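You operate a simulated robot arm through the tools that you are given. There is no shell and no other tool. Be economical: measure what you need, move in short steps, check, and stop when the job is done.

You run a simulated robot arm. Do the job below in one go: nothing can be reset, and whatever is moved stays where it is left.

Task
Put things in order on the top of the adapter tray. At the end: the bleed cup stands where the filler jaw stood; the filler jaw stands where the run card stood; the kept jar is on the red reject dish; the run card stands on top of the steel valve seat; whatever was shut is shut again. Leave all else as you found it, and nothing knocked over. Set down upright: kept jar.

Only the result counts: the job must be done as asked and must still hold three seconds after the hand-in. Knocking over, shifting, dropping, spilling or breaking anything else fails it.

Robot
A 7-joint arm with a two-finger parallel gripper, fixed in place. Base frame: the origin is at the foot of the arm, x ahead of it, y to its left, z up; the work surface is at about z = 830. Units: mm, rad, N and s.
With the tool pointing down near the work surface it reaches from about 240 to 680 mm from the base axis. Its first joint turns from -1.152 to 1.152 rad. Payload 2.4 kg.
The tool frame sits at the grasp point between the pads (the TCP): z along the fingers, y along the line on which they close. The tips reach 30 mm beyond it. The gripper opens to 94 mm. The fingers are 28 mm wide and 10 mm thick; the gripper's body (50 by 96 mm) begins 55 mm behind the TCP.
Orientation is told as [roll, pitch, yaw] about the base's x, y, z axes, in that order, counted from this pose: with the fingers straight down and closing along the base's y, the tool's x points along the base's -x, its y along +y and its z along -z.

Tools
- The arm moves only by the tool send_rows. Its arguments are lists of equal length, an entry for each row: "claw": the finger opening in mm, from 0 to 94; "slide": the shift along the base's x, y, z in units of 25 mm (1.0 is 25 mm), a list of three; "turn": the turn, a rotation vector about the base's x, y, z in units of 4 degrees (1.0 is 4 degrees), a list of three. In form: {"claw": [claw, ...], "slide": [[x, y, z], ...], "turn": [[ax, ay, az], ...]}. A call has 1 to 20 rows; each row shifts and turns the commanded pose from where the row before left it. A call with a number of a shift or a turn outside -1 to 1 is refused whole. Each row takes 0.2 s and may step no farther than 50 mm and 0.15 rad from the row before; otherwise, or with a gripper value out of range, the whole call is refused. Where a pose cannot be reached the arm comes as near as it can. A force on the tool above 40 N (or 10 N above the force at the start of the call, whichever is more), or a blocked arm, ends the call early, and 0.2 s more pass. Each finger travels about 153 mm/s and halts on what it meets, pressing with about 38 N; the grip force reading is that of the motor and also rises with nothing between the fingers. The clock runs only during rows and for 0.2 s after the last one: add rows that do not move to give the fingers time. The reply holds the time, the measured pose of the TCP, the force on the tool along the base axes, the opening and the grip force, in the units named above and with some noise, with the torque about the TCP (base axes, N m) and any sound that the robot's microphone picked up.
- Cameras (640 x 400 px; columns grow to the right, rows downward): "scene" is fixed at [53.3, 479.6, 1459.3]; the picture's right is [-0.65, -0.76, 0.00], its down [-0.43, 0.37, -0.82] and it looks along [0.62, -0.53, -0.57] (base axes); focal length 314 px, centre (320, 200). "wrist" rides on the gripper at [76, 14, -103] in the tool frame; the picture's right is [-0.18, 0.98, 0.00], its down [-0.75, -0.14, -0.64] and it looks along [-0.63, -0.12, 0.77] (tool axes); focal length 243 px, centre (320, 200). There is no depth. A picture from a camera that has moved, and an enlarged one, comes with that camera's place and axes in the base frame and with its lens. The place of the scene camera against the robot may be out by one fixed shift of up to 18 mm in any direction.
- capture(camera): a new picture of that camera. The clock stands still meanwhile.
- close_up(camera, box): a new picture of the part [left, top, right, bottom] of that camera's present view, enlarged. The clock stands still meanwhile.
- hand_in(): hands the job in; it is judged then, once.

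Go step by step. Nothing tells you positions but the pictures and the camera data: compare them with the known pose of the tool, close in by small moves and look again before you grip or let go. The budget is 120 turns and 64 pictures, counting those below and the enlarged ones. Unless the task says otherwise, let go and move clear before handing in.

The tools are called after "Call:" as a command line: name --argument value ..., lists and objects as JSON in quotes. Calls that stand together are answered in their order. send_rows: Moves the arm, as the interface text tells. Its arguments: {"type":"object","properties":{"claw":{"type":"array"},"slide":{"type":"array"},"turn":{"type":"array"}},"required":["claw","slide","turn"]} The other tools are called the same way: capture (camera) takes a picture; close_up (camera, box) takes an enlarged picture of a part of a camera's view; hand_in () hands the job in.

At the start:

```text
time_s: 0.0
eef_pos: [402.5, -159.7, 1092.5]
tool_rot: [0.0, 0.0, 0.001]
ft_force: [1.0, 0.4, -0.8]
moment: [-0.01, 0.02, 0.02]
gripper_width: 94.0
gripper_force: 0.0
```

scene: 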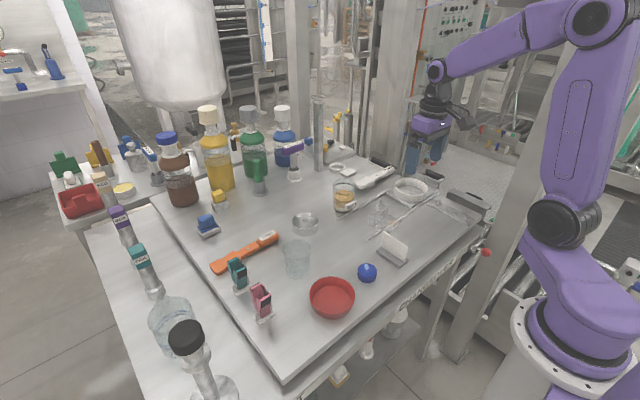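
wrist: 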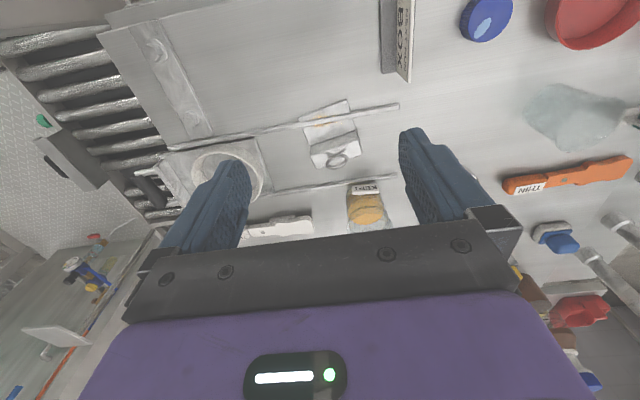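

I see a cluttered tray with cups, a jar, a dish, a card and small jaws. I'll enlarge parts of the scene to identify the named things.

Call:
close_up --camera "scene" --box '[180, 200, 400, 340]'

Call:
close_up --camera "scene" --box '[280, 140, 500, 280]'

Call:
close_up --camera "scene" --box '[140, 90, 340, 240]'

Call:
close_up --camera "wrist" --box '[120, 0, 640, 260]'

```text
2.86 times, centred on (290, 270) of scene
camera zoom: at [53.3, 479.6, 1459.3], right [-0.65, -0.76, 0.0], down [-0.43, 0.37, -0.82], along [0.62, -0.53, -0.57], focal length 896 px, centre (406, 0)
```

zoom: 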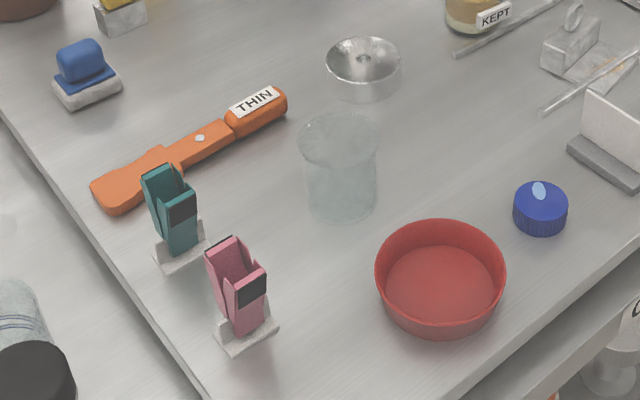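

```text
2.86 times, centred on (390, 210) of scene
camera zoom: at [53.3, 479.6, 1459.3], right [-0.65, -0.76, 0.0], down [-0.43, 0.37, -0.82], along [0.62, -0.53, -0.57], focal length 896 px, centre (120, 171)
```

zoom: 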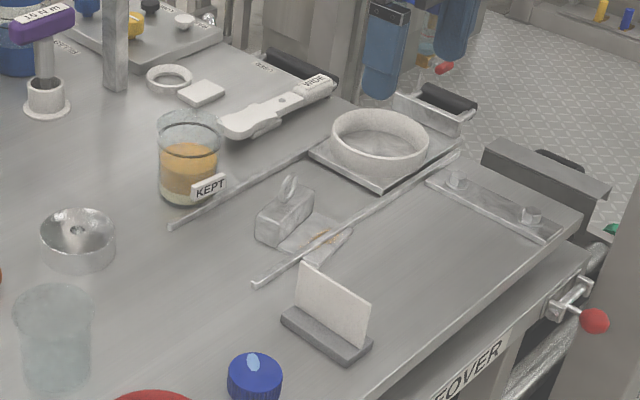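

```text
2.67 times, centred on (240, 165) of scene
camera zoom: at [53.3, 479.6, 1459.3], right [-0.65, -0.76, 0.0], down [-0.43, 0.37, -0.82], along [0.62, -0.53, -0.57], focal length 836 px, centre (533, 293)
```

zoom: 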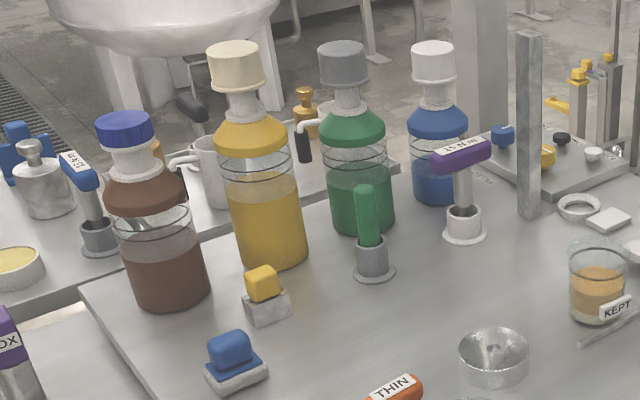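

```text
1.23 times, centred on (380, 130) of wrist
camera zoom: at [324.9, -145.8, 1194.4], right [0.18, 0.98, 0.0], down [0.75, -0.14, 0.64], along [0.63, -0.12, -0.77], focal length 299 px, centre (246, 286)
```

zoom: 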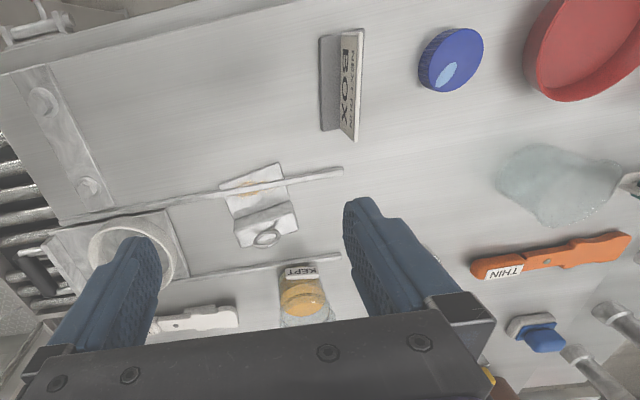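

The card, beaker, red dish, KEPT jar and steel disc seem clear. I'm not yet sure which thing is the filler jaw or what is shut, so I'm moving the wrist camera lower to look.

Call:
send_rows --claw '[94, 94, 94, 94, 94]' --slide '[[-0.6, 0.2, -1], [-0.6, 0.2, -1], [-0.6, 0.2, -1], [-0.6, 0.2, -1], [0, 0, 0]]' --turn '[[0, 0, 0], [0, 0, 0], [0, 0, 0], [0, 0, 0], [0, 0, 0]]'

Call:
capture --camera "wrist"

Call:
close_up --camera "scene" --box '[320, 150, 440, 240]'

Call:
close_up --camera "scene" --box '[210, 240, 300, 330]'

```text
time_s: 1.2
eef_pos: [343.1, -141.5, 992.1]
tool_rot: [-0.001, -0.001, 0.001]
ft_force: [1.1, -0.5, 0.8]
moment: [-0.01, 0.01, -0.02]
gripper_width: 94.1
gripper_force: 0.1
```

```text
57 pictures are left
camera wrist: at [265.9, -126.7, 1093.5], right [0.18, 0.98, 0.0], down [0.75, -0.14, 0.64], along [0.63, -0.12, -0.77], focal length 243 px, centre (320, 200)
```

wrist: 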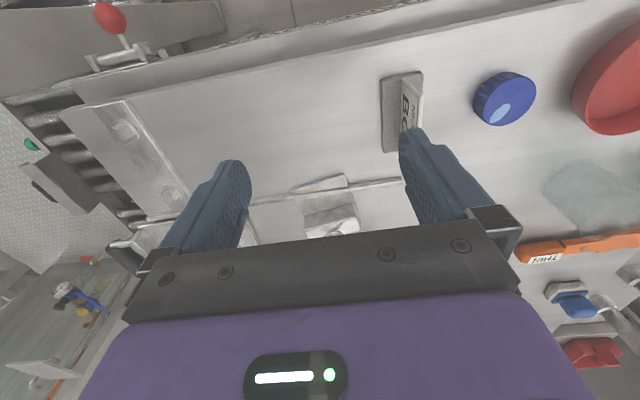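

```text
4.44 times, centred on (380, 195) of scene
camera zoom: at [53.3, 479.6, 1459.3], right [-0.65, -0.76, 0.0], down [-0.43, 0.37, -0.82], along [0.62, -0.53, -0.57], focal length 1394 px, centre (53, 222)
```

zoom: 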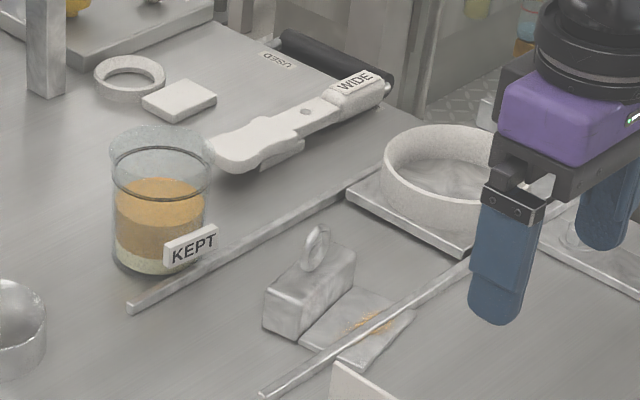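

```text
4.44 times, centred on (255, 285) of scene
camera zoom: at [53.3, 479.6, 1459.3], right [-0.65, -0.76, 0.0], down [-0.43, 0.37, -0.82], along [0.62, -0.53, -0.57], focal length 1394 px, centre (609, -178)
```

zoom: 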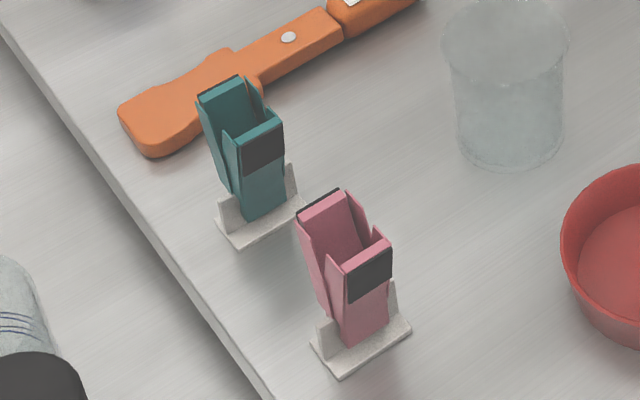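

I need a closer look at the block with the ring between the rails, then at the two clip-like things.

Call:
send_rows --claw '[94, 94, 94, 94]' --slide '[[1, 0, -0.6], [1, 0, -0.6], [0.9, 0.1, -0.6], [0, 0, 0]]' --turn '[[0, 0, 0], [0, 0, 0], [0, 0, 0], [0, 0, 0]]'

Call:
close_up --camera "wrist" --box '[180, 50, 480, 240]'

```text
time_s: 2.2
eef_pos: [417.0, -138.1, 946.5]
tool_rot: [0.001, -0.001, 0.001]
ft_force: [-0.9, 0.0, 0.7]
moment: [0.01, -0.02, 0.0]
gripper_width: 93.9
gripper_force: 0.2
```

```text
2.11 times, centred on (330, 145) of wrist
camera zoom: at [339.6, -123.6, 1049.6], right [0.18, 0.98, 0.0], down [0.75, -0.14, 0.64], along [0.63, -0.12, -0.77], focal length 511 px, centre (299, 316)
```

zoom: 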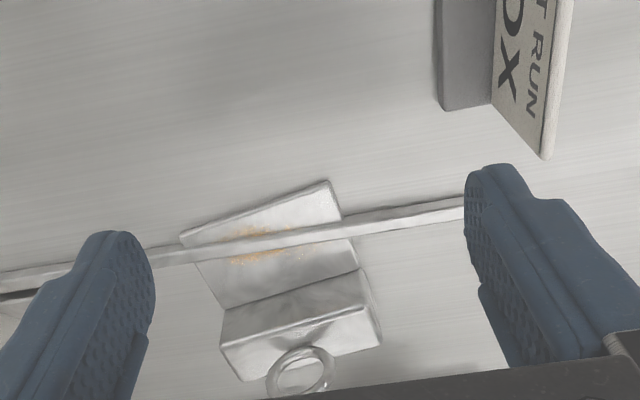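

The block with the ring is L-shaped, with a plate that passes under one rail, so it may well be a jaw. Next I'm looking at the far end of the rails and the white ring.

Call:
send_rows --claw '[94, 94, 94, 94, 94, 94, 94, 94, 94, 94]' --slide '[[0, 0, 1], [0, -1, 1], [0, -1, 0.2], [0, -1, 0], [0, -1, 0], [0, -1, 0], [0, -1, 0], [0, -1, 0], [0, -1, 0], [0, 0, 0]]' --turn '[[0, 0, 0], [0, 0, 0], [0, 0, 0], [0, 0, 0], [0, 0, 0], [0, 0, 0], [0, 0, 0], [0, 0, 0], [0, 0, 0], [0, 0, 0]]'

Call:
capture --camera "wrist"

Call:
close_up --camera "scene" --box '[340, 150, 500, 250]'

```text
time_s: 4.4
eef_pos: [414.9, -339.0, 1002.3]
tool_rot: [-0.001, -0.001, 0.0]
ft_force: [-0.3, -0.5, 0.2]
moment: [0.03, 0.0, -0.01]
gripper_width: 93.8
gripper_force: 0.0
```

```text
53 pictures are left
camera wrist: at [338.3, -323.6, 1103.8], right [0.18, 0.98, 0.0], down [0.75, -0.14, 0.64], along [0.63, -0.12, -0.77], focal length 243 px, centre (320, 200)
```

wrist: 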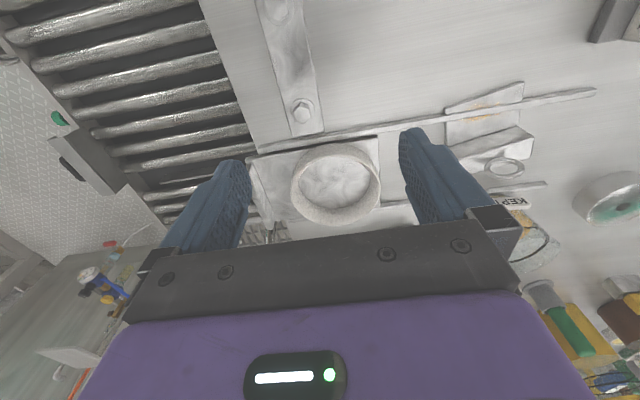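

```text
4.00 times, centred on (420, 200) of scene
camera zoom: at [53.3, 479.6, 1459.3], right [-0.65, -0.76, 0.0], down [-0.43, 0.37, -0.82], along [0.62, -0.53, -0.57], focal length 1254 px, centre (-80, 200)
```

zoom: 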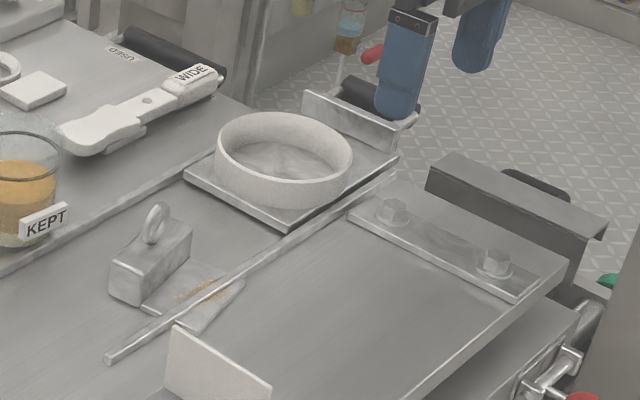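

The white ring sits on a handled slide at the far end of the rails. Now I'm checking the teal and pink clips for labels.

Call:
send_rows --claw '[94, 94, 94, 94, 94, 94, 94, 94, 94, 94, 94, 94, 94, 94, 94, 94, 94, 94, 94, 94]' --slide '[[0, 1, 0], [0, 1, 0], [0, 1, 0], [0, 1, 0], [0, 1, 0], [0, 1, 0], [0, 1, 0], [0, 1, 0], [0, 1, 0], [0, 1, 0], [0, 1, 0], [0, 1, 0], [0, 1, 0], [0, 1, 0], [0, 1, 0], [0, 1, 0], [0, 1, 0], [0, 1, 0], [0, 1, 0], [0, 1, 0]]' --turn '[[0, 0, 0], [0, 0, 0], [0, 0, 0], [0, 0, 0], [0, 0, 0], [0, 0, 0], [0, 0, 0], [0, 0, 0], [0, 0, 0], [0, 0, 0], [0, 0, 0], [0, 0, 0], [0, 0, 0], [0, 0, 0], [0, 0, 0], [0, 0, 0], [0, 0, 0], [0, 0, 0], [0, 0, 0], [0, 0, 0]]'

Call:
capture --camera "wrist"

Call:
send_rows --claw '[94, 94, 94, 94, 94, 94, 94]' --slide '[[-0.5, 1, 0], [-0.5, 1, 0], [-0.5, 1, 0], [-0.5, 1, 0], [0, 1, 0], [0, 1, 0], [0, 0, 0]]' --turn '[[0, 0, 0], [0, 0, 0], [0, 0, 0], [0, 0, 0], [0, 0, 0], [0, 0, 0], [0, 0, 0]]'

Call:
capture --camera "wrist"

```text
time_s: 8.6
eef_pos: [415.3, 162.2, 1003.9]
tool_rot: [0.001, 0.002, 0.0]
ft_force: [0.0, 0.1, -0.2]
moment: [-0.01, -0.01, -0.01]
gripper_width: 94.1
gripper_force: 0.0
```

```text
51 pictures are left
camera wrist: at [337.8, 177.3, 1105.9], right [0.18, 0.98, 0.0], down [0.75, -0.14, 0.64], along [0.63, -0.12, -0.77], focal length 243 px, centre (320, 200)
```

wrist: 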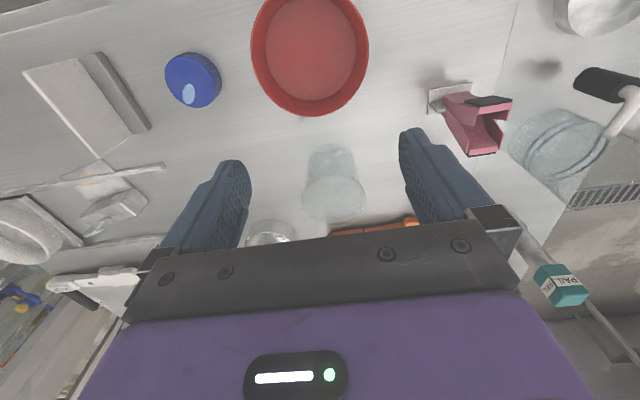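

```text
time_s: 10.2
eef_pos: [365.0, 313.0, 1002.9]
tool_rot: [0.0, -0.001, -0.001]
ft_force: [-0.9, 0.3, 0.2]
moment: [0.02, 0.02, -0.01]
gripper_width: 94.2
gripper_force: 0.1
```

```text
50 pictures are left
camera wrist: at [288.1, 327.6, 1104.9], right [0.18, 0.98, 0.0], down [0.75, -0.14, 0.64], along [0.63, -0.12, -0.77], focal length 243 px, centre (320, 200)
```

wrist: 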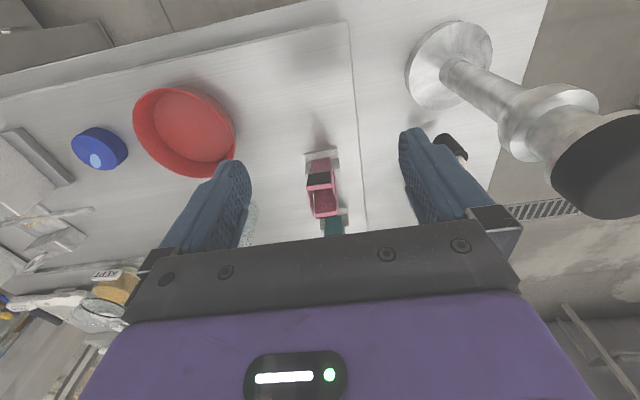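

Only a few things are within reach: the card, cap, dish, beaker, pink clip, disc, jar, L-block and slide. To see how the L-block and the rails relate, I'll take a low, tilted look.

Call:
send_rows --claw '[94, 94, 94, 94, 94, 94, 94, 94, 94, 94, 94, 94, 94, 94, 94, 94, 94, 94, 94, 94]' --slide '[[0.15, -0.975, 0], [0.15, -0.975, 0], [0.15, -0.975, 0], [0.15, -0.975, 0], [0.15, -0.975, 0], [0.15, -0.975, 0], [0.15, -0.975, 0], [0.15, -0.975, 0], [0.15, -0.975, 0], [0.15, -0.975, 0], [0.15, -0.975, 0], [0.15, -0.975, 0], [0.15, -0.975, 0], [0.15, -0.975, 0], [0.15, -0.975, 0], [0.15, -0.975, 0], [0.15, -0.975, 0], [0.15, -0.975, 0], [0.15, -0.975, 0], [0.15, -0.975, 0]]' --turn '[[0, 0, 0], [0, 0, 0], [0, 0, 0], [0, 0, 0], [0, 0, 0], [0, 0, 0], [0, 0, 0], [0, 0, 0], [0, 0, 0], [0, 0, 0], [0, -1, 0], [0, -1, 0], [0, -1, 0], [0, -1, 0], [0, -1, 0], [0, -1, 0], [0, -1, 0], [0, -1, 0], [0, -1, 0], [0, -1, 0]]'

Call:
send_rows --claw '[94, 94, 94, 94]' --slide '[[0, 0, -1], [0, 0, -1], [0, 0, -1], [0, 0, 0]]' --turn '[[0, 0, 0], [0, 0, 0], [0, 0, 0], [0, 0, 0]]'

Call:
capture --camera "wrist"

Call:
close_up --camera "wrist" --box '[200, 80, 440, 240]'

```text
time_s: 14.4
eef_pos: [438.6, -168.6, 1002.5]
tool_rot: [0.001, -0.7, -0.001]
ft_force: [0.6, -0.1, -0.3]
moment: [-0.02, 0.01, -0.01]
gripper_width: 94.1
gripper_force: 0.0
out of reach, approached as far as the arm can: row 18
```

```text
time_s: 15.4
eef_pos: [439.8, -168.7, 926.0]
tool_rot: [0.001, -0.697, 0.0]
ft_force: [-0.2, 0.4, -0.8]
moment: [0.03, -0.01, -0.02]
gripper_width: 94.1
gripper_force: 0.1
```

```text
49 pictures are left
camera wrist: at [313.6, -154.1, 955.3], right [0.14, 0.98, 0.12], down [0.16, -0.14, 0.98], along [0.98, -0.12, -0.18], focal length 243 px, centre (320, 200)
```

wrist: 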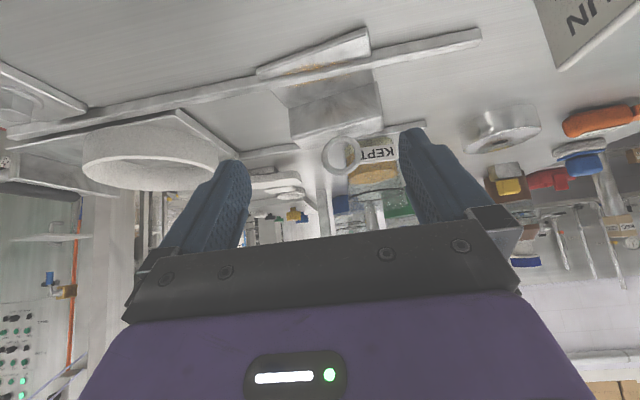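

```text
2.50 times, centred on (320, 160) of wrist
camera zoom: at [313.6, -154.1, 955.3], right [0.14, 0.98, 0.12], down [0.16, -0.14, 0.98], along [0.98, -0.12, -0.18], focal length 606 px, centre (320, 300)
```

zoom: 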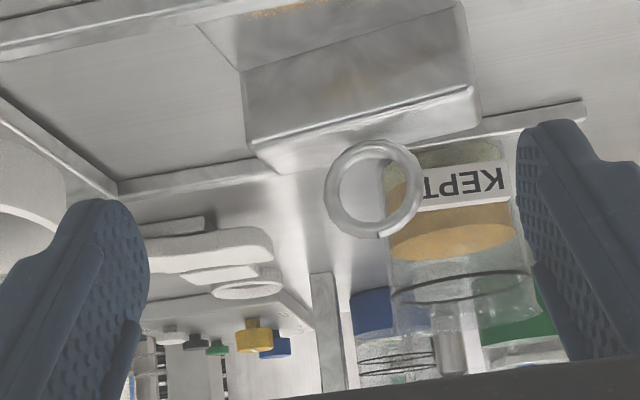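

The view is upside down, with the tray at the top. I'm enlarging where the plate crosses the rod.

Call:
close_up --camera "wrist" --box '[230, 10, 490, 160]'

Call:
close_up --camera "wrist" --box '[0, 50, 240, 210]'

Call:
close_up --camera "wrist" --box '[430, 80, 590, 200]'

```text
2.46 times, centred on (360, 85) of wrist
camera zoom: at [313.6, -154.1, 955.3], right [0.14, 0.98, 0.12], down [0.16, -0.14, 0.98], along [0.98, -0.12, -0.18], focal length 597 px, centre (222, 483)
```

zoom: 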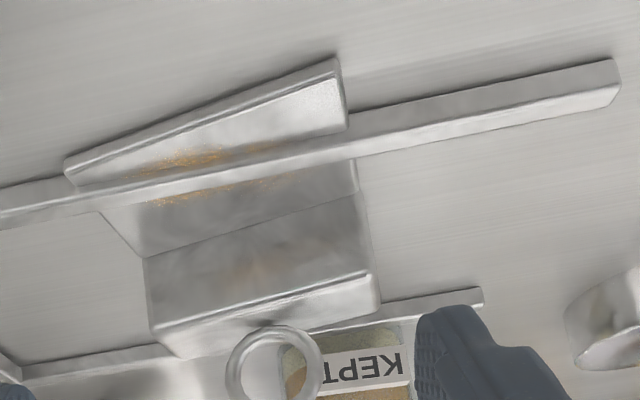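

```text
2.50 times, centred on (120, 130) of wrist
camera zoom: at [313.6, -154.1, 955.3], right [0.14, 0.98, 0.12], down [0.16, -0.14, 0.98], along [0.98, -0.12, -0.18], focal length 606 px, centre (820, 375)
```

zoom: 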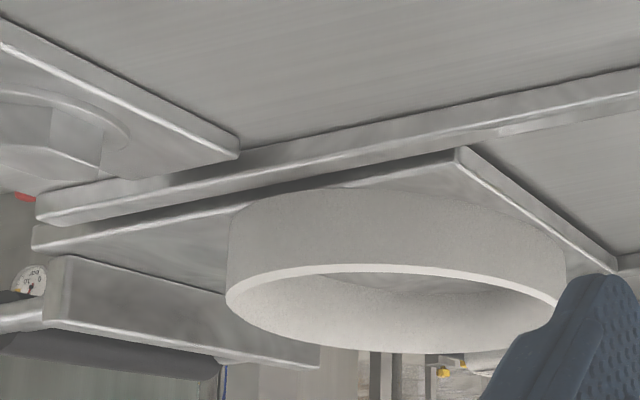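

```text
3.33 times, centred on (510, 140) of wrist
camera zoom: at [313.6, -154.1, 955.3], right [0.14, 0.98, 0.12], down [0.16, -0.14, 0.98], along [0.98, -0.12, -0.18], focal length 809 px, centre (-313, 400)
```

zoom: 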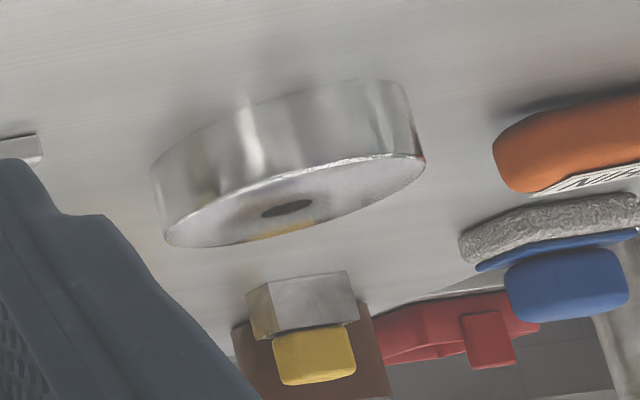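

The disc has a flat top and a hole, so it is the valve seat. I'm zooming the fixed camera in on the plate and rod crossing.

Call:
close_up --camera "scene" --box '[355, 200, 405, 240]'

Call:
close_up --camera "scene" --box '[385, 165, 455, 215]'

Call:
close_up --camera "scene" --box '[90, 130, 190, 300]'

```text
10.00 times, centred on (380, 220) of scene
camera zoom: at [53.3, 479.6, 1459.3], right [-0.65, -0.76, 0.0], down [-0.43, 0.37, -0.82], along [0.62, -0.53, -0.57], focal length 3136 px, centre (-280, 0)
```

zoom: 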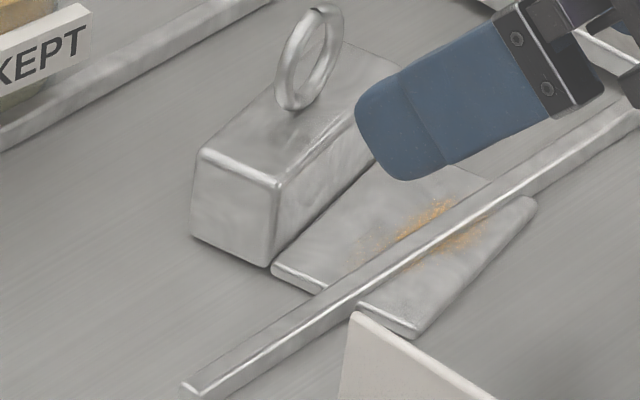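

```text
8.00 times, centred on (420, 190) of scene
camera zoom: at [53.3, 479.6, 1459.3], right [-0.65, -0.76, 0.0], down [-0.43, 0.37, -0.82], along [0.62, -0.53, -0.57], focal length 2509 px, centre (-480, 280)
```

zoom: 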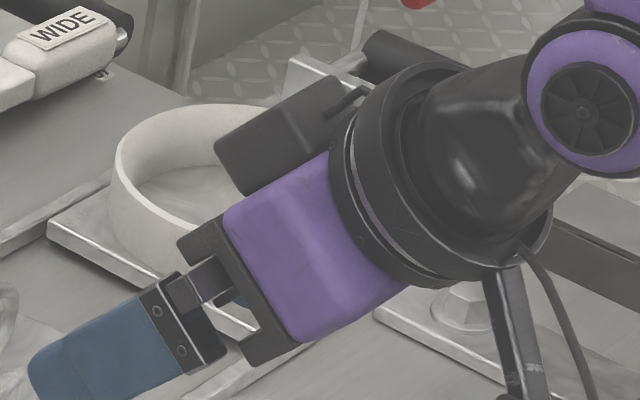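

```text
2.35 times, centred on (140, 215) of scene
camera zoom: at [53.3, 479.6, 1459.3], right [-0.65, -0.76, 0.0], down [-0.43, 0.37, -0.82], along [0.62, -0.53, -0.57], focal length 738 px, centre (744, 165)
```

zoom: 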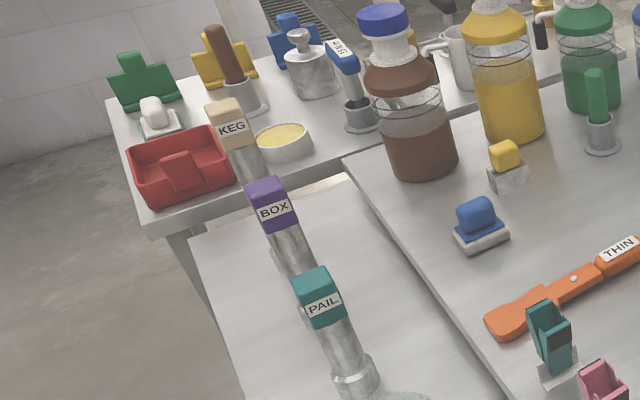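

The L-shaped block with the ring is the likely filler jaw: it is the only one of its kind, whereas the pegs come as a pair. I'm levelling the tool and moving on to view the jar.

Call:
send_rows --claw '[94, 94, 94, 94, 94, 94, 94, 94, 94, 94, 94, 94, 94]' --slide '[[-0.4, 0, 1], [-0.4, 0, 1], [0, 0, 1], [0.3, 0.35, 0], [0.3, 0.35, 0], [0.3, 0.35, 0], [0.3, 0.35, 0], [0.3, 0.35, 0], [0.3, 0.35, 0], [0.3, 0.35, 0], [0.3, 0.35, 0], [0, 0.35, 0], [0, 0.35, 0]]' --turn '[[0, 0, 0], [0, 0, 0], [0, 1, 0], [0, 1, 0], [0, 1, 0], [0, 1, 0], [0, 1, 0], [0, 1, 0], [0, 1, 0], [0, 1, 0], [0, 1, 0], [0, 1, 0], [0, 0, 0]]'

Call:
capture --camera "wrist"

```text
time_s: 18.2
eef_pos: [459.9, -102.5, 1004.0]
tool_rot: [0.056, -0.241, 0.001]
ft_force: [0.1, -0.6, -0.5]
moment: [0.02, 0.03, -0.02]
gripper_width: 94.2
gripper_force: 0.0
out of reach, approached as far as the arm can: row 4, 5, 6, 7, 8, 9
```

```text
41 pictures are left
camera wrist: at [359.9, -94.6, 1085.6], right [0.16, 0.98, 0.1], down [0.58, -0.18, 0.79], along [0.8, -0.07, -0.6], focal length 243 px, centre (320, 200)
```

wrist: 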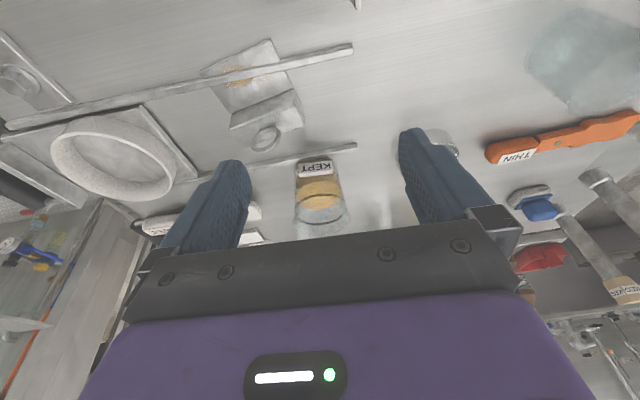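

The pose lagged behind, so I'm sending still rows to see what it settles to.

Call:
send_rows --claw '[94, 94, 94]' --slide '[[0, 0, 0], [0, 0, 0], [0, 0, 0]]' --turn '[[0, 0, 0], [0, 0, 0], [0, 0, 0]]'

```text
time_s: 19.0
eef_pos: [459.9, -104.4, 1004.2]
tool_rot: [0.059, -0.243, 0.002]
ft_force: [-0.3, -0.6, 0.9]
moment: [0.0, -0.01, -0.01]
gripper_width: 94.1
gripper_force: 0.1
```

Call:
send_rows --claw '[94, 94, 94, 94, 94]' --slide '[[0, 0.2, 0], [0, 0.2, 0], [0, 0.2, 0], [0.3, 0.2, 0], [0, 0, 0]]' --turn '[[-0.21, 0.87, 0], [-0.21, 0.87, 0], [-0.21, 0.87, 0], [-0.21, 0.87, 0], [0, 0, 0]]'

Call:
capture --camera "wrist"

```text
time_s: 20.2
eef_pos: [461.3, -104.3, 1005.0]
tool_rot: [0.057, -0.244, 0.001]
ft_force: [0.2, -0.7, -0.6]
moment: [-0.02, -0.01, 0.01]
gripper_width: 93.8
gripper_force: 0.0
out of reach, approached as far as the arm can: row 1, 2, 3, 4
```

```text
40 pictures are left
camera wrist: at [359.9, -94.6, 1085.4], right [0.16, 0.98, 0.1], down [0.58, -0.18, 0.8], along [0.8, -0.07, -0.6], focal length 243 px, centre (320, 200)
```

wrist: 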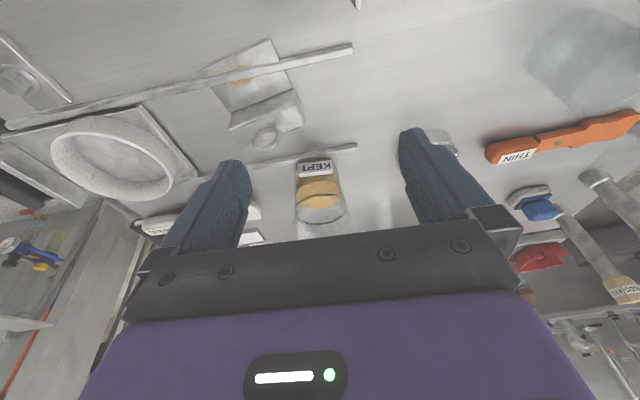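

The arm seems caught at a joint limit. I'll draw back and up, and untilt in small steps.

Call:
send_rows --claw '[94, 94, 94, 94, 94]' --slide '[[-1, 0, 0], [-1, 0, 0], [-1, 0, 0], [-1, 0, 0], [0, 0, 0]]' --turn '[[0, 0, 0], [0, 0, 0], [0, 0, 0], [0, 0, 0], [0, 0, 0]]'

Call:
send_rows --claw '[94, 94, 94, 94, 94, 94]' --slide '[[0, 0, 0], [0, 0, 0], [0, 0, 0], [0, 0, 0], [0, 0, 0], [0, 0, 0]]' --turn '[[0, 0.7, 0], [0, 0.7, 0], [0, 0.7, 0], [0, 0.7, 0], [0, 0.7, 0], [0, 0, 0]]'

```text
time_s: 21.4
eef_pos: [361.1, -103.8, 1004.1]
tool_rot: [0.058, -0.243, 0.003]
ft_force: [0.1, 0.8, -0.9]
moment: [0.02, 0.04, -0.01]
gripper_width: 94.2
gripper_force: 0.1
```

```text
time_s: 22.8
eef_pos: [352.3, -105.7, 1001.4]
tool_rot: [0.062, -0.15, 0.001]
ft_force: [-0.3, 0.2, 0.3]
moment: [-0.02, 0.03, -0.04]
gripper_width: 93.9
gripper_force: 0.1
out of reach, approached as far as the arm can: row 2, 3, 5
```

Call:
send_rows --claw '[94, 94, 94, 94, 94, 94, 94, 94]' --slide '[[0, -0.6, 0.8], [0, -0.6, 0.8], [0, -0.6, 0.8], [0, -0.6, 0.8], [0, 0, 0], [0, 0, 0], [0, 0, 0], [0, 0, 0]]' --turn '[[0, 0, 0], [0, 0, 0], [0, 0, 0], [-0.3, 0.5, 0], [-0.3, 0.5, 0], [-0.2, 0.6, 0], [0, 0.5, 0], [0, 0, 0]]'

```text
time_s: 24.6
eef_pos: [346.3, -114.1, 1010.3]
tool_rot: [0.066, -0.157, 0.001]
ft_force: [0.0, -1.2, -0.1]
moment: [0.02, -0.01, -0.02]
gripper_width: 94.2
gripper_force: 0.0
out of reach, approached as far as the arm can: row 1, 2, 3, 4, 5, 7
```

Call:
send_rows --claw '[94, 94, 94, 94, 94, 94]' --slide '[[0.5, 0, 0], [0.5, 0, 0], [0.5, 0, 0], [0.5, 0, 0], [0.5, 0, 0], [0, 0, 0]]' --turn '[[0, -1, 0], [0, -1, 0], [0, -1, 0], [0, -1, 0], [0, -1, 0], [0, 0, 0]]'

Call:
capture --camera "scene"

```text
time_s: 26.0
eef_pos: [407.0, -114.1, 1011.3]
tool_rot: [0.066, -0.506, 0.002]
ft_force: [-0.3, 0.2, -0.4]
moment: [-0.03, 0.03, 0.02]
gripper_width: 94.2
gripper_force: 0.0
```

```text
39 pictures are left
```

scene: 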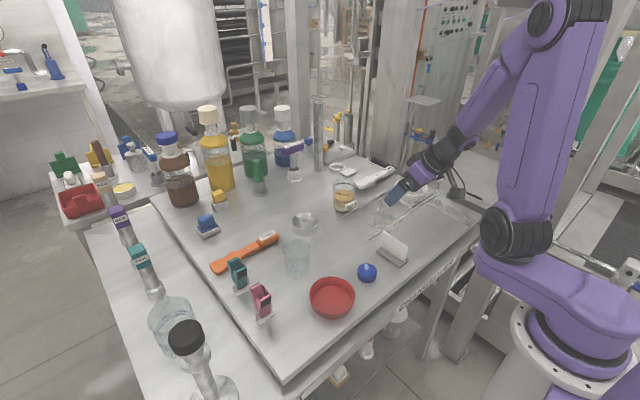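

The elbow has swung aside. I'll retrace toward +y while keeping the tilt, then untilt there.

Call:
send_rows --claw '[94, 94, 94, 94, 94, 94, 94, 94, 94, 94]' --slide '[[0, 1, 0.2], [0, 1, 0.2], [0, 1, 0.2], [0, 1, 0.2], [0, 1, 0], [0, 1, 0], [0, 1, 0], [0, 1, 0], [0, 1, 0], [0, 0, 0]]' --turn '[[0, 0, 0], [0, 0, 0], [0, 0, 0], [0, 0, 0], [0, 0, 0], [0, 0, 0], [0, 0, 0], [0, 0, 0], [0, 0, 0], [0, 0, 0]]'

Call:
send_rows --claw '[94, 94, 94, 94, 94, 94, 94, 94, 94, 94]' --slide '[[0, 0, 0], [0, 0, 0], [0, 0, 0], [0, 0, 0], [0, 0, 0], [0, 0, 0], [0, 0, 0], [0, 0, 0], [0, 0, 0], [0, 0, 0]]' --turn '[[-0.1, 0.8, 0], [-0.1, 0.8, 0], [-0.1, 0.8, 0], [-0.1, 0.8, 0], [-0.1, 0.8, 0], [-0.1, 0.8, 0], [-0.1, 0.8, 0], [-0.1, 0.8, 0], [-0.1, 0.8, 0], [0, 0, 0]]'

```text
time_s: 28.2
eef_pos: [410.0, 111.9, 1032.0]
tool_rot: [0.067, -0.508, 0.001]
ft_force: [-0.4, 0.7, 0.5]
moment: [0.0, 0.01, -0.01]
gripper_width: 94.1
gripper_force: 0.1
```

```text
time_s: 30.4
eef_pos: [374.2, 85.1, 967.2]
tool_rot: [0.078, -0.142, 0.013]
ft_force: [0.0, -0.1, -0.3]
moment: [-0.02, 0.0, -0.03]
gripper_width: 94.2
gripper_force: 0.1
out of reach, approached as far as the arm can: row 3, 4, 5, 6, 7, 8, 9
```

Call:
send_rows --claw '[94, 94, 94, 94, 94, 94]' --slide '[[0.5, 0, 1], [0.5, 0, 1], [0.5, 0, 1], [0.5, 0, 1], [0.5, 0, 1], [0, 0, 0]]' --turn '[[0, -0.4, 0], [0, -0.4, 0], [0, -0.4, 0], [0, 0, 0], [0, 0, 0], [0, 0, 0]]'

Call:
capture --camera "scene"

```text
time_s: 31.8
eef_pos: [376.9, 36.8, 1037.9]
tool_rot: [0.084, -0.233, 0.011]
ft_force: [-0.2, -0.4, 0.2]
moment: [-0.01, -0.03, 0.02]
gripper_width: 94.0
gripper_force: 0.0
out of reach, approached as far as the arm can: row 1, 2, 3, 4, 5
```

```text
38 pictures are left
```

scene: 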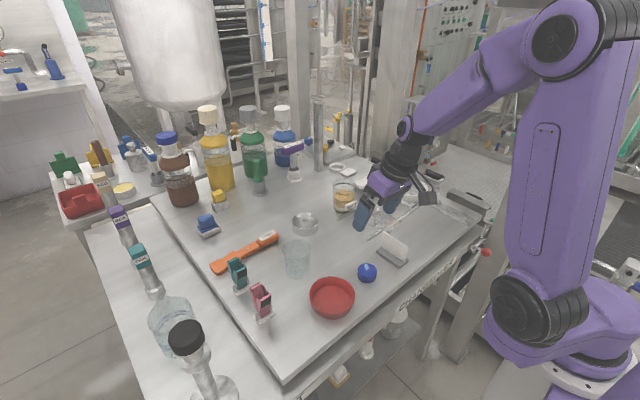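

Call:
send_rows --claw '[94, 94, 94, 94, 94, 94]' --slide '[[0, 0, 0], [0, 0, 0], [0, 0, 0], [0, 0, 0], [0, 0, 0], [0, 0, 0]]' --turn '[[0, 0, 1], [0, 0, 1], [0, 0, 1], [0, 0, 1], [0, 0, 1], [0, 0, 0]]'

Call:
send_rows --claw '[94, 94, 94, 94, 94]' --slide '[[0, 0, 0], [0, 0, 0], [0, 0, 0], [0, 0, 0], [0, 0, 0]]' --turn '[[0, 0.5, 0], [0, 0.5, 0], [0, 0.5, 0], [0, 0.5, 0], [0, 0, 0]]'

```text
time_s: 33.2
eef_pos: [378.0, 38.1, 1036.1]
tool_rot: [0.072, -0.225, 0.363]
ft_force: [0.3, 0.9, 0.3]
moment: [0.01, 0.01, -0.01]
gripper_width: 93.7
gripper_force: 0.0
```

```text
time_s: 34.4
eef_pos: [373.0, 41.3, 1034.1]
tool_rot: [0.112, -0.154, 0.355]
ft_force: [-0.3, -0.3, -0.7]
moment: [-0.01, 0.03, 0.03]
gripper_width: 94.0
gripper_force: 0.0
out of reach, approached as far as the arm can: row 4
```

Call:
send_rows --claw '[94, 94, 94, 94, 94, 94, 94, 94]' --slide '[[1, 0, 0], [1, 0, 0], [1, 0, 0], [1, 0, 0], [1, 0, 0], [1, 0, 0], [1, 0, 0], [0, 0, 0]]' --turn '[[0, 0, 0], [0, 0, 0], [0, 0, 0], [0, 0, 0], [0, 0, 0], [0, 0, 0], [0, 0, 0], [0, 0, 0]]'

Call:
send_rows --claw '[94, 94, 94, 94, 94]' --slide '[[0, 0, 0], [0, 0, 0], [0, 0, 0], [0, 0, 0], [0, 0, 0]]' --turn '[[0, 0.5, 0], [0, 0.5, 0], [0, 0.5, 0], [0, 0.5, 0], [0, 0, 0]]'

```text
time_s: 36.2
eef_pos: [461.0, 8.3, 1022.1]
tool_rot: [0.118, -0.16, 0.353]
ft_force: [-0.2, 0.3, 0.7]
moment: [-0.03, 0.01, -0.02]
gripper_width: 94.0
gripper_force: 0.1
out of reach, approached as far as the arm can: row 3, 4, 5, 6, 7
```

```text
time_s: 37.4
eef_pos: [462.1, 7.5, 1022.9]
tool_rot: [0.119, -0.159, 0.355]
ft_force: [0.0, 0.3, -0.5]
moment: [0.02, 0.0, 0.01]
gripper_width: 94.0
gripper_force: 0.2
out of reach, approached as far as the arm can: row 2, 4
```

Call:
send_rows --claw '[94, 94, 94, 94, 94, 94, 94, 94, 94]' --slide '[[0, 1, 0], [0, 1, 0], [0, 1, 0], [0, 1, 0], [0, 1, 0], [0, 1, 0], [0, 1, 0], [0, 1, 0], [0, 0, 0]]' --turn '[[0, 0, 0], [0, 0, 0], [0, 0, 0], [0, 0, 0], [0, 0, 0], [0, 0, 0], [0, 0, 0], [0, 0, 0], [0, 0, 0]]'

Call:
capture --camera "scene"

```text
time_s: 39.4
eef_pos: [414.1, 164.0, 1012.9]
tool_rot: [0.123, -0.162, 0.353]
ft_force: [-0.4, -0.2, -0.7]
moment: [-0.01, -0.01, 0.02]
gripper_width: 94.0
gripper_force: 0.0
out of reach, approached as far as the arm can: row 4, 5, 6, 7, 8
```

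```text
37 pictures are left
```

scene: 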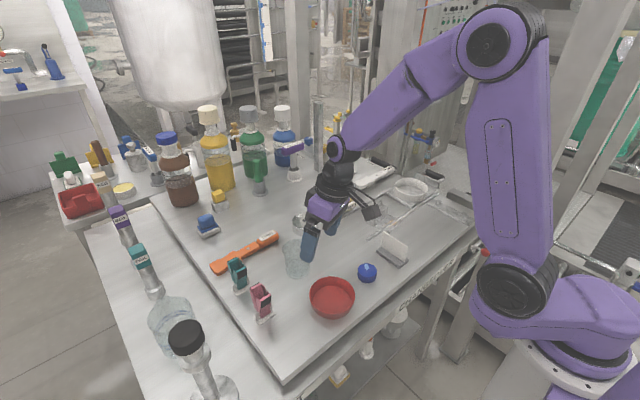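

The wrist seems to have wound up near alignment with the forearm. I'm testing whether more yaw frees it.

Call:
send_rows --claw '[94, 94, 94, 94, 94, 94, 94, 94, 94, 94, 94]' --slide '[[0, 0, 0], [0, 0, 0], [0, 0, 0], [0, 0, 0], [0, 0, 0], [0, 0, 0], [0, 0, 0], [0, 0, 0], [0, 0, 0], [0, 0, 0], [0, 0, 0]]' --turn '[[0, 0, 1], [0, 0, 1], [0, 0, 1], [0, 0, 1], [0, 0, 1], [0, 0, 1], [0, 0, 1], [0, 0, 1], [0, 0, 1], [0, 0, 1], [0, 0, 0]]'

Call:
send_rows --claw '[94, 94, 94, 94, 94]' --slide '[[0, 0, 0], [0, 0, 0], [0, 0, 0], [0, 0, 0], [0, 0, 0]]' --turn '[[-0.4, 0.6, 0], [-0.4, 0.6, 0], [-0.4, 0.6, 0], [-0.4, 0.6, 0], [0, 0, 0]]'

```text
time_s: 41.8
eef_pos: [413.8, 161.2, 1011.2]
tool_rot: [0.119, -0.159, 1.053]
ft_force: [0.7, 0.1, 0.5]
moment: [-0.04, -0.01, 0.03]
gripper_width: 93.9
gripper_force: 0.1
```

```text
time_s: 43.0
eef_pos: [415.5, 167.5, 1011.8]
tool_rot: [0.139, -0.133, 1.048]
ft_force: [-0.2, 1.2, 0.0]
moment: [-0.01, 0.03, -0.02]
gripper_width: 94.0
gripper_force: 0.0
out of reach, approached as far as the arm can: row 1, 2, 3, 4
```

Yaw is free, so the elbow swivel is the trouble. I'm moving far to +y so the base joint's limit pushes the swivel back.

Call:
send_rows --claw '[94, 94, 94, 94, 94, 94, 94, 94, 94, 94, 94, 94, 94, 94, 94, 94]' --slide '[[-0.3, 0.6, 0.4], [-0.3, 0.6, 0.4], [-0.3, 0.6, 0.4], [-0.3, 0.6, 0], [-0.3, 0.6, 0], [-0.3, 0.6, 0], [-0.3, 0.6, 0], [-0.3, 0.6, 0], [-0.3, 0.6, 0], [-0.3, 0.6, 0], [0, 0, 0], [0, 0, 0], [0, 0, 0], [0, 0, 0], [0, 0, 0], [0, 0, 0]]' --turn '[[0, 0, -1], [0, 0, -1], [0, 0, -1], [0, 0, -1], [0, 0, -1], [0, 0, -1], [0, 0, -1], [0, 0, -1], [0, 0, -1], [0, 0, -1], [0, 0, -1], [0, 0, -1], [0, 0, -1], [0, 0, -1], [0, 0, -1], [0, 0, 0]]'

Call:
send_rows --claw '[94, 94, 94, 94, 94]' --slide '[[0, 0, 0], [0, 0, 0], [0, 0, 0], [0, 0, 0], [0, 0, 0]]' --turn '[[-0.5, 0.5, 0], [-0.5, 0.5, 0], [-0.5, 0.5, 0], [-0.5, 0.5, 0], [0, 0, 0]]'

```text
time_s: 46.4
eef_pos: [346.0, 180.5, 997.4]
tool_rot: [0.145, -0.132, 0.005]
ft_force: [-0.1, 0.0, 0.3]
moment: [-0.03, 0.0, 0.0]
gripper_width: 94.0
gripper_force: 0.2
out of reach, approached as far as the arm can: row 3, 5, 6, 8, 9, 10, 11, 12, 13, 14, 15
```

```text
time_s: 47.6
eef_pos: [345.3, 181.9, 998.2]
tool_rot: [0.144, -0.132, 0.004]
ft_force: [0.5, 0.3, 0.0]
moment: [-0.02, 0.01, 0.0]
gripper_width: 94.2
gripper_force: 0.0
out of reach, approached as far as the arm can: row 1, 3
```

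The arm is blocked toward +y at small lean. I'll restore the larger tilt, which was freely reachable, go farther left, and untilt there.

Call:
send_rows --claw '[94, 94, 94, 94, 94, 94, 94, 94, 94, 94, 94, 94, 94, 94]' --slide '[[0.2, 0, 0.3], [0.2, 0, 0.3], [0.2, 0, 0.3], [0.2, 0, 0.3], [0.2, 0, 0.3], [0.2, 0, 0], [0, 0.6, 0], [0, 0.6, 0], [0, 0.6, 0], [0, 0.6, 0], [0, 0.6, 0], [0, 0.6, 0], [0, 0.6, 0], [0, 0, 0]]' --turn '[[0, -1, 0], [0, -1, 0], [0, -1, 0], [0, -1, 0], [0, -1, 0], [0, -1, 0], [0, 0, 0], [0, 0, 0], [0, 0, 0], [0, 0, 0], [0, 0, 0], [0, 0, 0], [0, 0, 0], [0, 0, 0]]'

Call:
capture --camera "scene"

```text
time_s: 50.6
eef_pos: [372.3, 278.1, 1015.4]
tool_rot: [0.102, -0.517, 0.013]
ft_force: [-0.4, 0.2, 0.5]
moment: [-0.01, -0.03, 0.03]
gripper_width: 93.9
gripper_force: 0.0
out of reach, approached as far as the arm can: row 1, 2, 7, 8
```

```text
36 pictures are left
```

scene: 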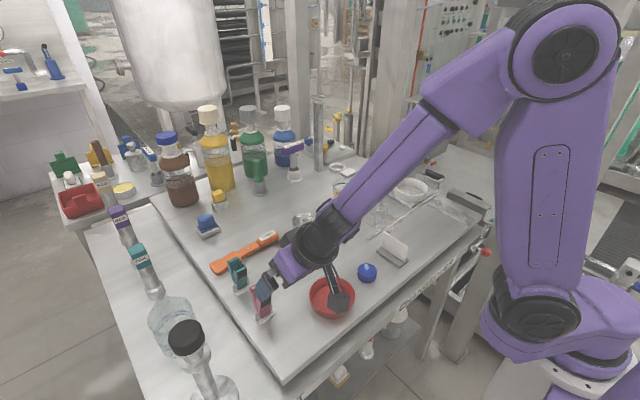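

The elbow has swung the other way and motion is freer. Now I'm trying to untilt here.

Call:
send_rows --claw '[94, 94, 94, 94, 94, 94, 94, 94, 94]' --slide '[[0, 0, 0.3], [0, 0, 0.3], [0, 0, 0.3], [0, 0, 0], [0, 0, 0], [0, 0, 0], [0, 0, 0], [0, 0, 0], [0, 0, 0]]' --turn '[[-0.2, 0.9, 0], [-0.2, 0.9, 0], [-0.2, 0.9, 0], [-0.2, 0.9, 0], [-0.2, 0.9, 0], [-0.2, 0.9, 0], [-0.2, 0.9, 0], [-0.1, 0.9, 0], [0, 0, 0]]'

```text
time_s: 52.6
eef_pos: [377.0, 275.1, 1033.3]
tool_rot: [0.003, -0.063, 0.034]
ft_force: [0.1, 0.1, 0.5]
moment: [-0.03, 0.02, -0.03]
gripper_width: 94.1
gripper_force: 0.0
out of reach, approached as far as the arm can: row 1, 2
```

Untilting now works. I'm finishing the levelling and heading back to the middle.

Call:
send_rows --claw '[94, 94, 94, 94, 94, 94, 94, 94, 94]' --slide '[[0, 0, 0], [0, -1, 0], [0, -1, 0], [0, -1, 0], [0, -1, 0], [0, -1, 0], [0, -1, 0], [0, -1, 0], [0, 0, 0]]' --turn '[[0, 0.9, -0.49], [0, 0, 0], [0, 0, 0], [0, 0, 0], [0, 0, 0], [0, 0, 0], [0, 0, 0], [0, 0, 0], [0, 0, 0]]'

```text
time_s: 54.6
eef_pos: [376.2, 100.7, 1033.4]
tool_rot: [0.005, -0.004, 0.0]
ft_force: [-0.3, 0.4, 0.1]
moment: [-0.04, 0.0, -0.01]
gripper_width: 93.8
gripper_force: 0.2
```

Level and free again, so no more tilting. Now to view the jar.

Call:
send_rows --claw '[94, 94, 94, 94, 94, 94, 94, 94, 94]' --slide '[[0.5, -0.85, -0.1], [0.5, -0.85, -0.1], [0.5, -0.85, -0.1], [0.5, -0.85, -0.1], [0.5, -0.85, -0.1], [0.5, -0.85, -0.1], [0.5, -0.85, -0.1], [0.5, -0.85, -0.1], [0, 0, 0]]' --turn '[[0, 0, 0], [0, 0, 0], [0, 0, 0], [0, 0, 0], [0, 0, 0], [0, 0, 0], [0, 0, 0], [0, 0, 0], [0, 0, 0]]'

Call:
capture --camera "wrist"

```text
time_s: 56.6
eef_pos: [477.1, -70.4, 1014.1]
tool_rot: [0.005, -0.004, 0.0]
ft_force: [-0.4, -0.4, 0.1]
moment: [0.02, -0.02, 0.01]
gripper_width: 93.7
gripper_force: 0.1
```

```text
35 pictures are left
camera wrist: at [398.8, -56.3, 1115.4], right [0.18, 0.98, 0.01], down [0.75, -0.14, 0.64], along [0.63, -0.11, -0.76], focal length 243 px, centre (320, 200)
```

wrist: 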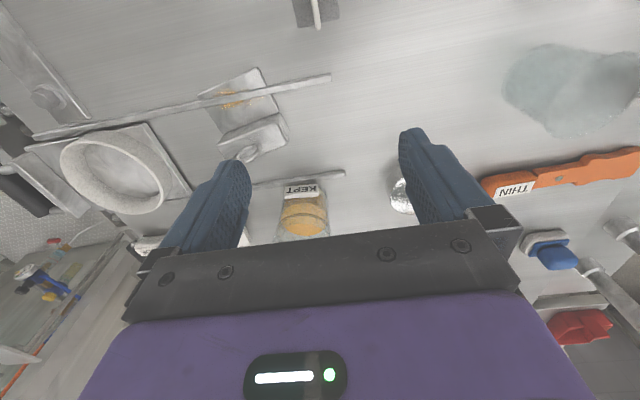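

The jar is estimated at (634, -118), with its label facing the robot. I'm moving above it at a safe height to line up.

Call:
send_rows --claw '[94, 94, 94, 94, 94, 94, 94, 94]' --slide '[[0.85, -0.27, 0], [0.85, -0.27, 0], [0.85, -0.27, 0], [0.85, -0.27, 0], [0.85, -0.27, 0], [0.85, -0.27, 0], [0.85, -0.27, 0], [0, 0, 0]]' --turn '[[0, 0, 0], [0, 0, 0], [0, 0, 0], [0, 0, 0], [0, 0, 0], [0, 0, 0], [0, 0, 0], [0, 0, 0]]'

Call:
capture --camera "wrist"

Call:
capture --camera "scene"

```text
time_s: 58.4
eef_pos: [624.3, -119.1, 1013.2]
tool_rot: [0.004, -0.005, 0.001]
ft_force: [0.3, 0.3, 0.2]
moment: [-0.03, 0.0, 0.0]
gripper_width: 94.2
gripper_force: 0.0
```

```text
34 pictures are left
camera wrist: at [546.4, -104.0, 1114.6], right [0.18, 0.98, 0.01], down [0.75, -0.14, 0.64], along [0.63, -0.11, -0.76], focal length 243 px, centre (320, 200)
```

wrist: 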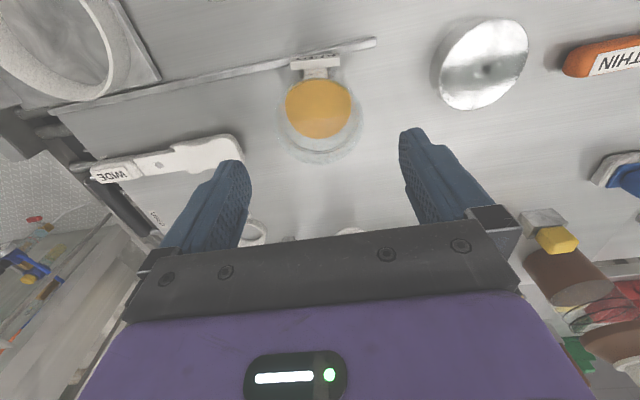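

```text
33 pictures are left
```

scene: 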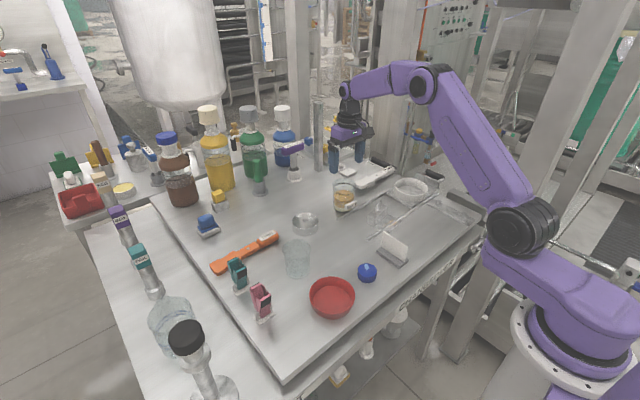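

The jar is centred under the gripper and about 70 mm wide. I'm going partway down and checking.

Call:
send_rows --claw '[94, 94, 94, 94]' --slide '[[0.1, 0.06, -0.7], [0.1, 0, -0.7], [0, 0, -0.7], [0, 0, 0]]' --turn '[[-0.06, 0.07, 0], [0, 0, 0], [0, 0, 0], [0, 0, 0]]'

Call:
capture --camera "wrist"

```text
time_s: 59.4
eef_pos: [631.1, -115.0, 962.0]
tool_rot: [0.0, 0.0, 0.002]
ft_force: [0.3, 0.4, 0.3]
moment: [0.0, 0.03, 0.01]
gripper_width: 94.0
gripper_force: 0.1
```

```text
32 pictures are left
camera wrist: at [552.7, -100.7, 1063.2], right [0.18, 0.98, 0.0], down [0.75, -0.14, 0.64], along [0.63, -0.12, -0.77], focal length 243 px, centre (320, 200)
```

wrist: 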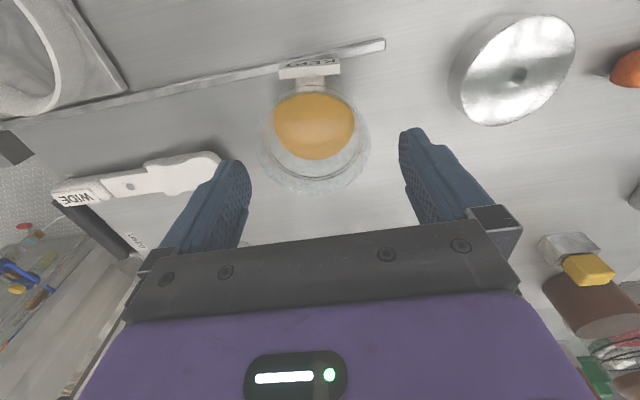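

The jar's centre is about (622, -118) with its rim near z 917. I'm adjusting, descending to 902 and closing.

Call:
send_rows --claw '[94, 94, 94, 94, 94]' --slide '[[-0.32, -0.12, 0], [0, 0, -0.8], [0, 0, -0.8], [0, 0, -0.8], [0, 0, 0]]' --turn '[[0, 0, 0], [0, 0, 0], [0, 0, 0], [0, 0, 0], [0, 0, 0]]'

Call:
capture --camera "wrist"

```text
time_s: 60.6
eef_pos: [620.5, -117.7, 901.2]
tool_rot: [0.002, 0.001, -0.001]
ft_force: [0.6, 0.7, 0.1]
moment: [0.0, 0.01, 0.0]
gripper_width: 94.1
gripper_force: 0.0
```

```text
31 pictures are left
camera wrist: at [543.2, -103.7, 1002.3], right [0.18, 0.98, 0.0], down [0.75, -0.14, 0.64], along [0.63, -0.12, -0.77], focal length 243 px, centre (320, 200)
```

wrist: 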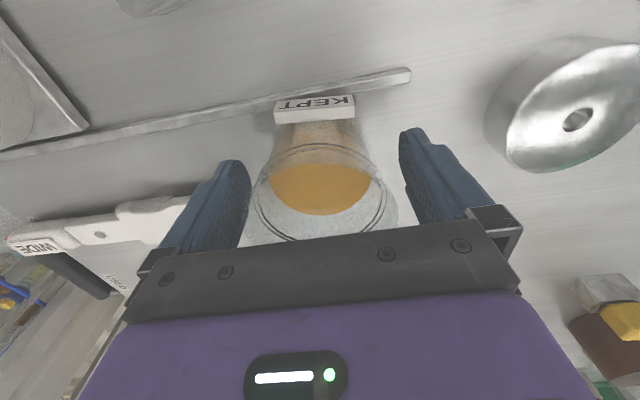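

Well centred; closing on the jar.

Call:
send_rows --claw '[80, 66, 60, 60, 60]' --slide '[[0, 0, 0], [0, 0, 0], [0, 0, 0], [0, 0, 0], [0, 0, 0]]' --turn '[[0, 0, 0], [0, 0, 0], [0, 0, 0], [0, 0, 0], [0, 0, 0]]'

Call:
send_rows --claw '[60, 60, 60]' --slide '[[0, 0, 0.4], [0, 0, 0.6], [0, 0, 0]]' --turn '[[0, 0, 0], [0, 0, 0], [0, 0, 0]]'

```text
time_s: 61.8
eef_pos: [621.3, -117.7, 899.4]
tool_rot: [0.0, 0.003, -0.001]
ft_force: [0.6, -1.0, 0.0]
moment: [-0.04, -0.04, -0.03]
gripper_width: 79.7
gripper_force: 38.3
```

```text
time_s: 62.6
eef_pos: [620.8, -119.0, 925.3]
tool_rot: [0.0, 0.0, -0.001]
ft_force: [-0.4, 1.8, 1.5]
moment: [-0.03, -0.04, 0.05]
gripper_width: 76.0
gripper_force: 38.2
```

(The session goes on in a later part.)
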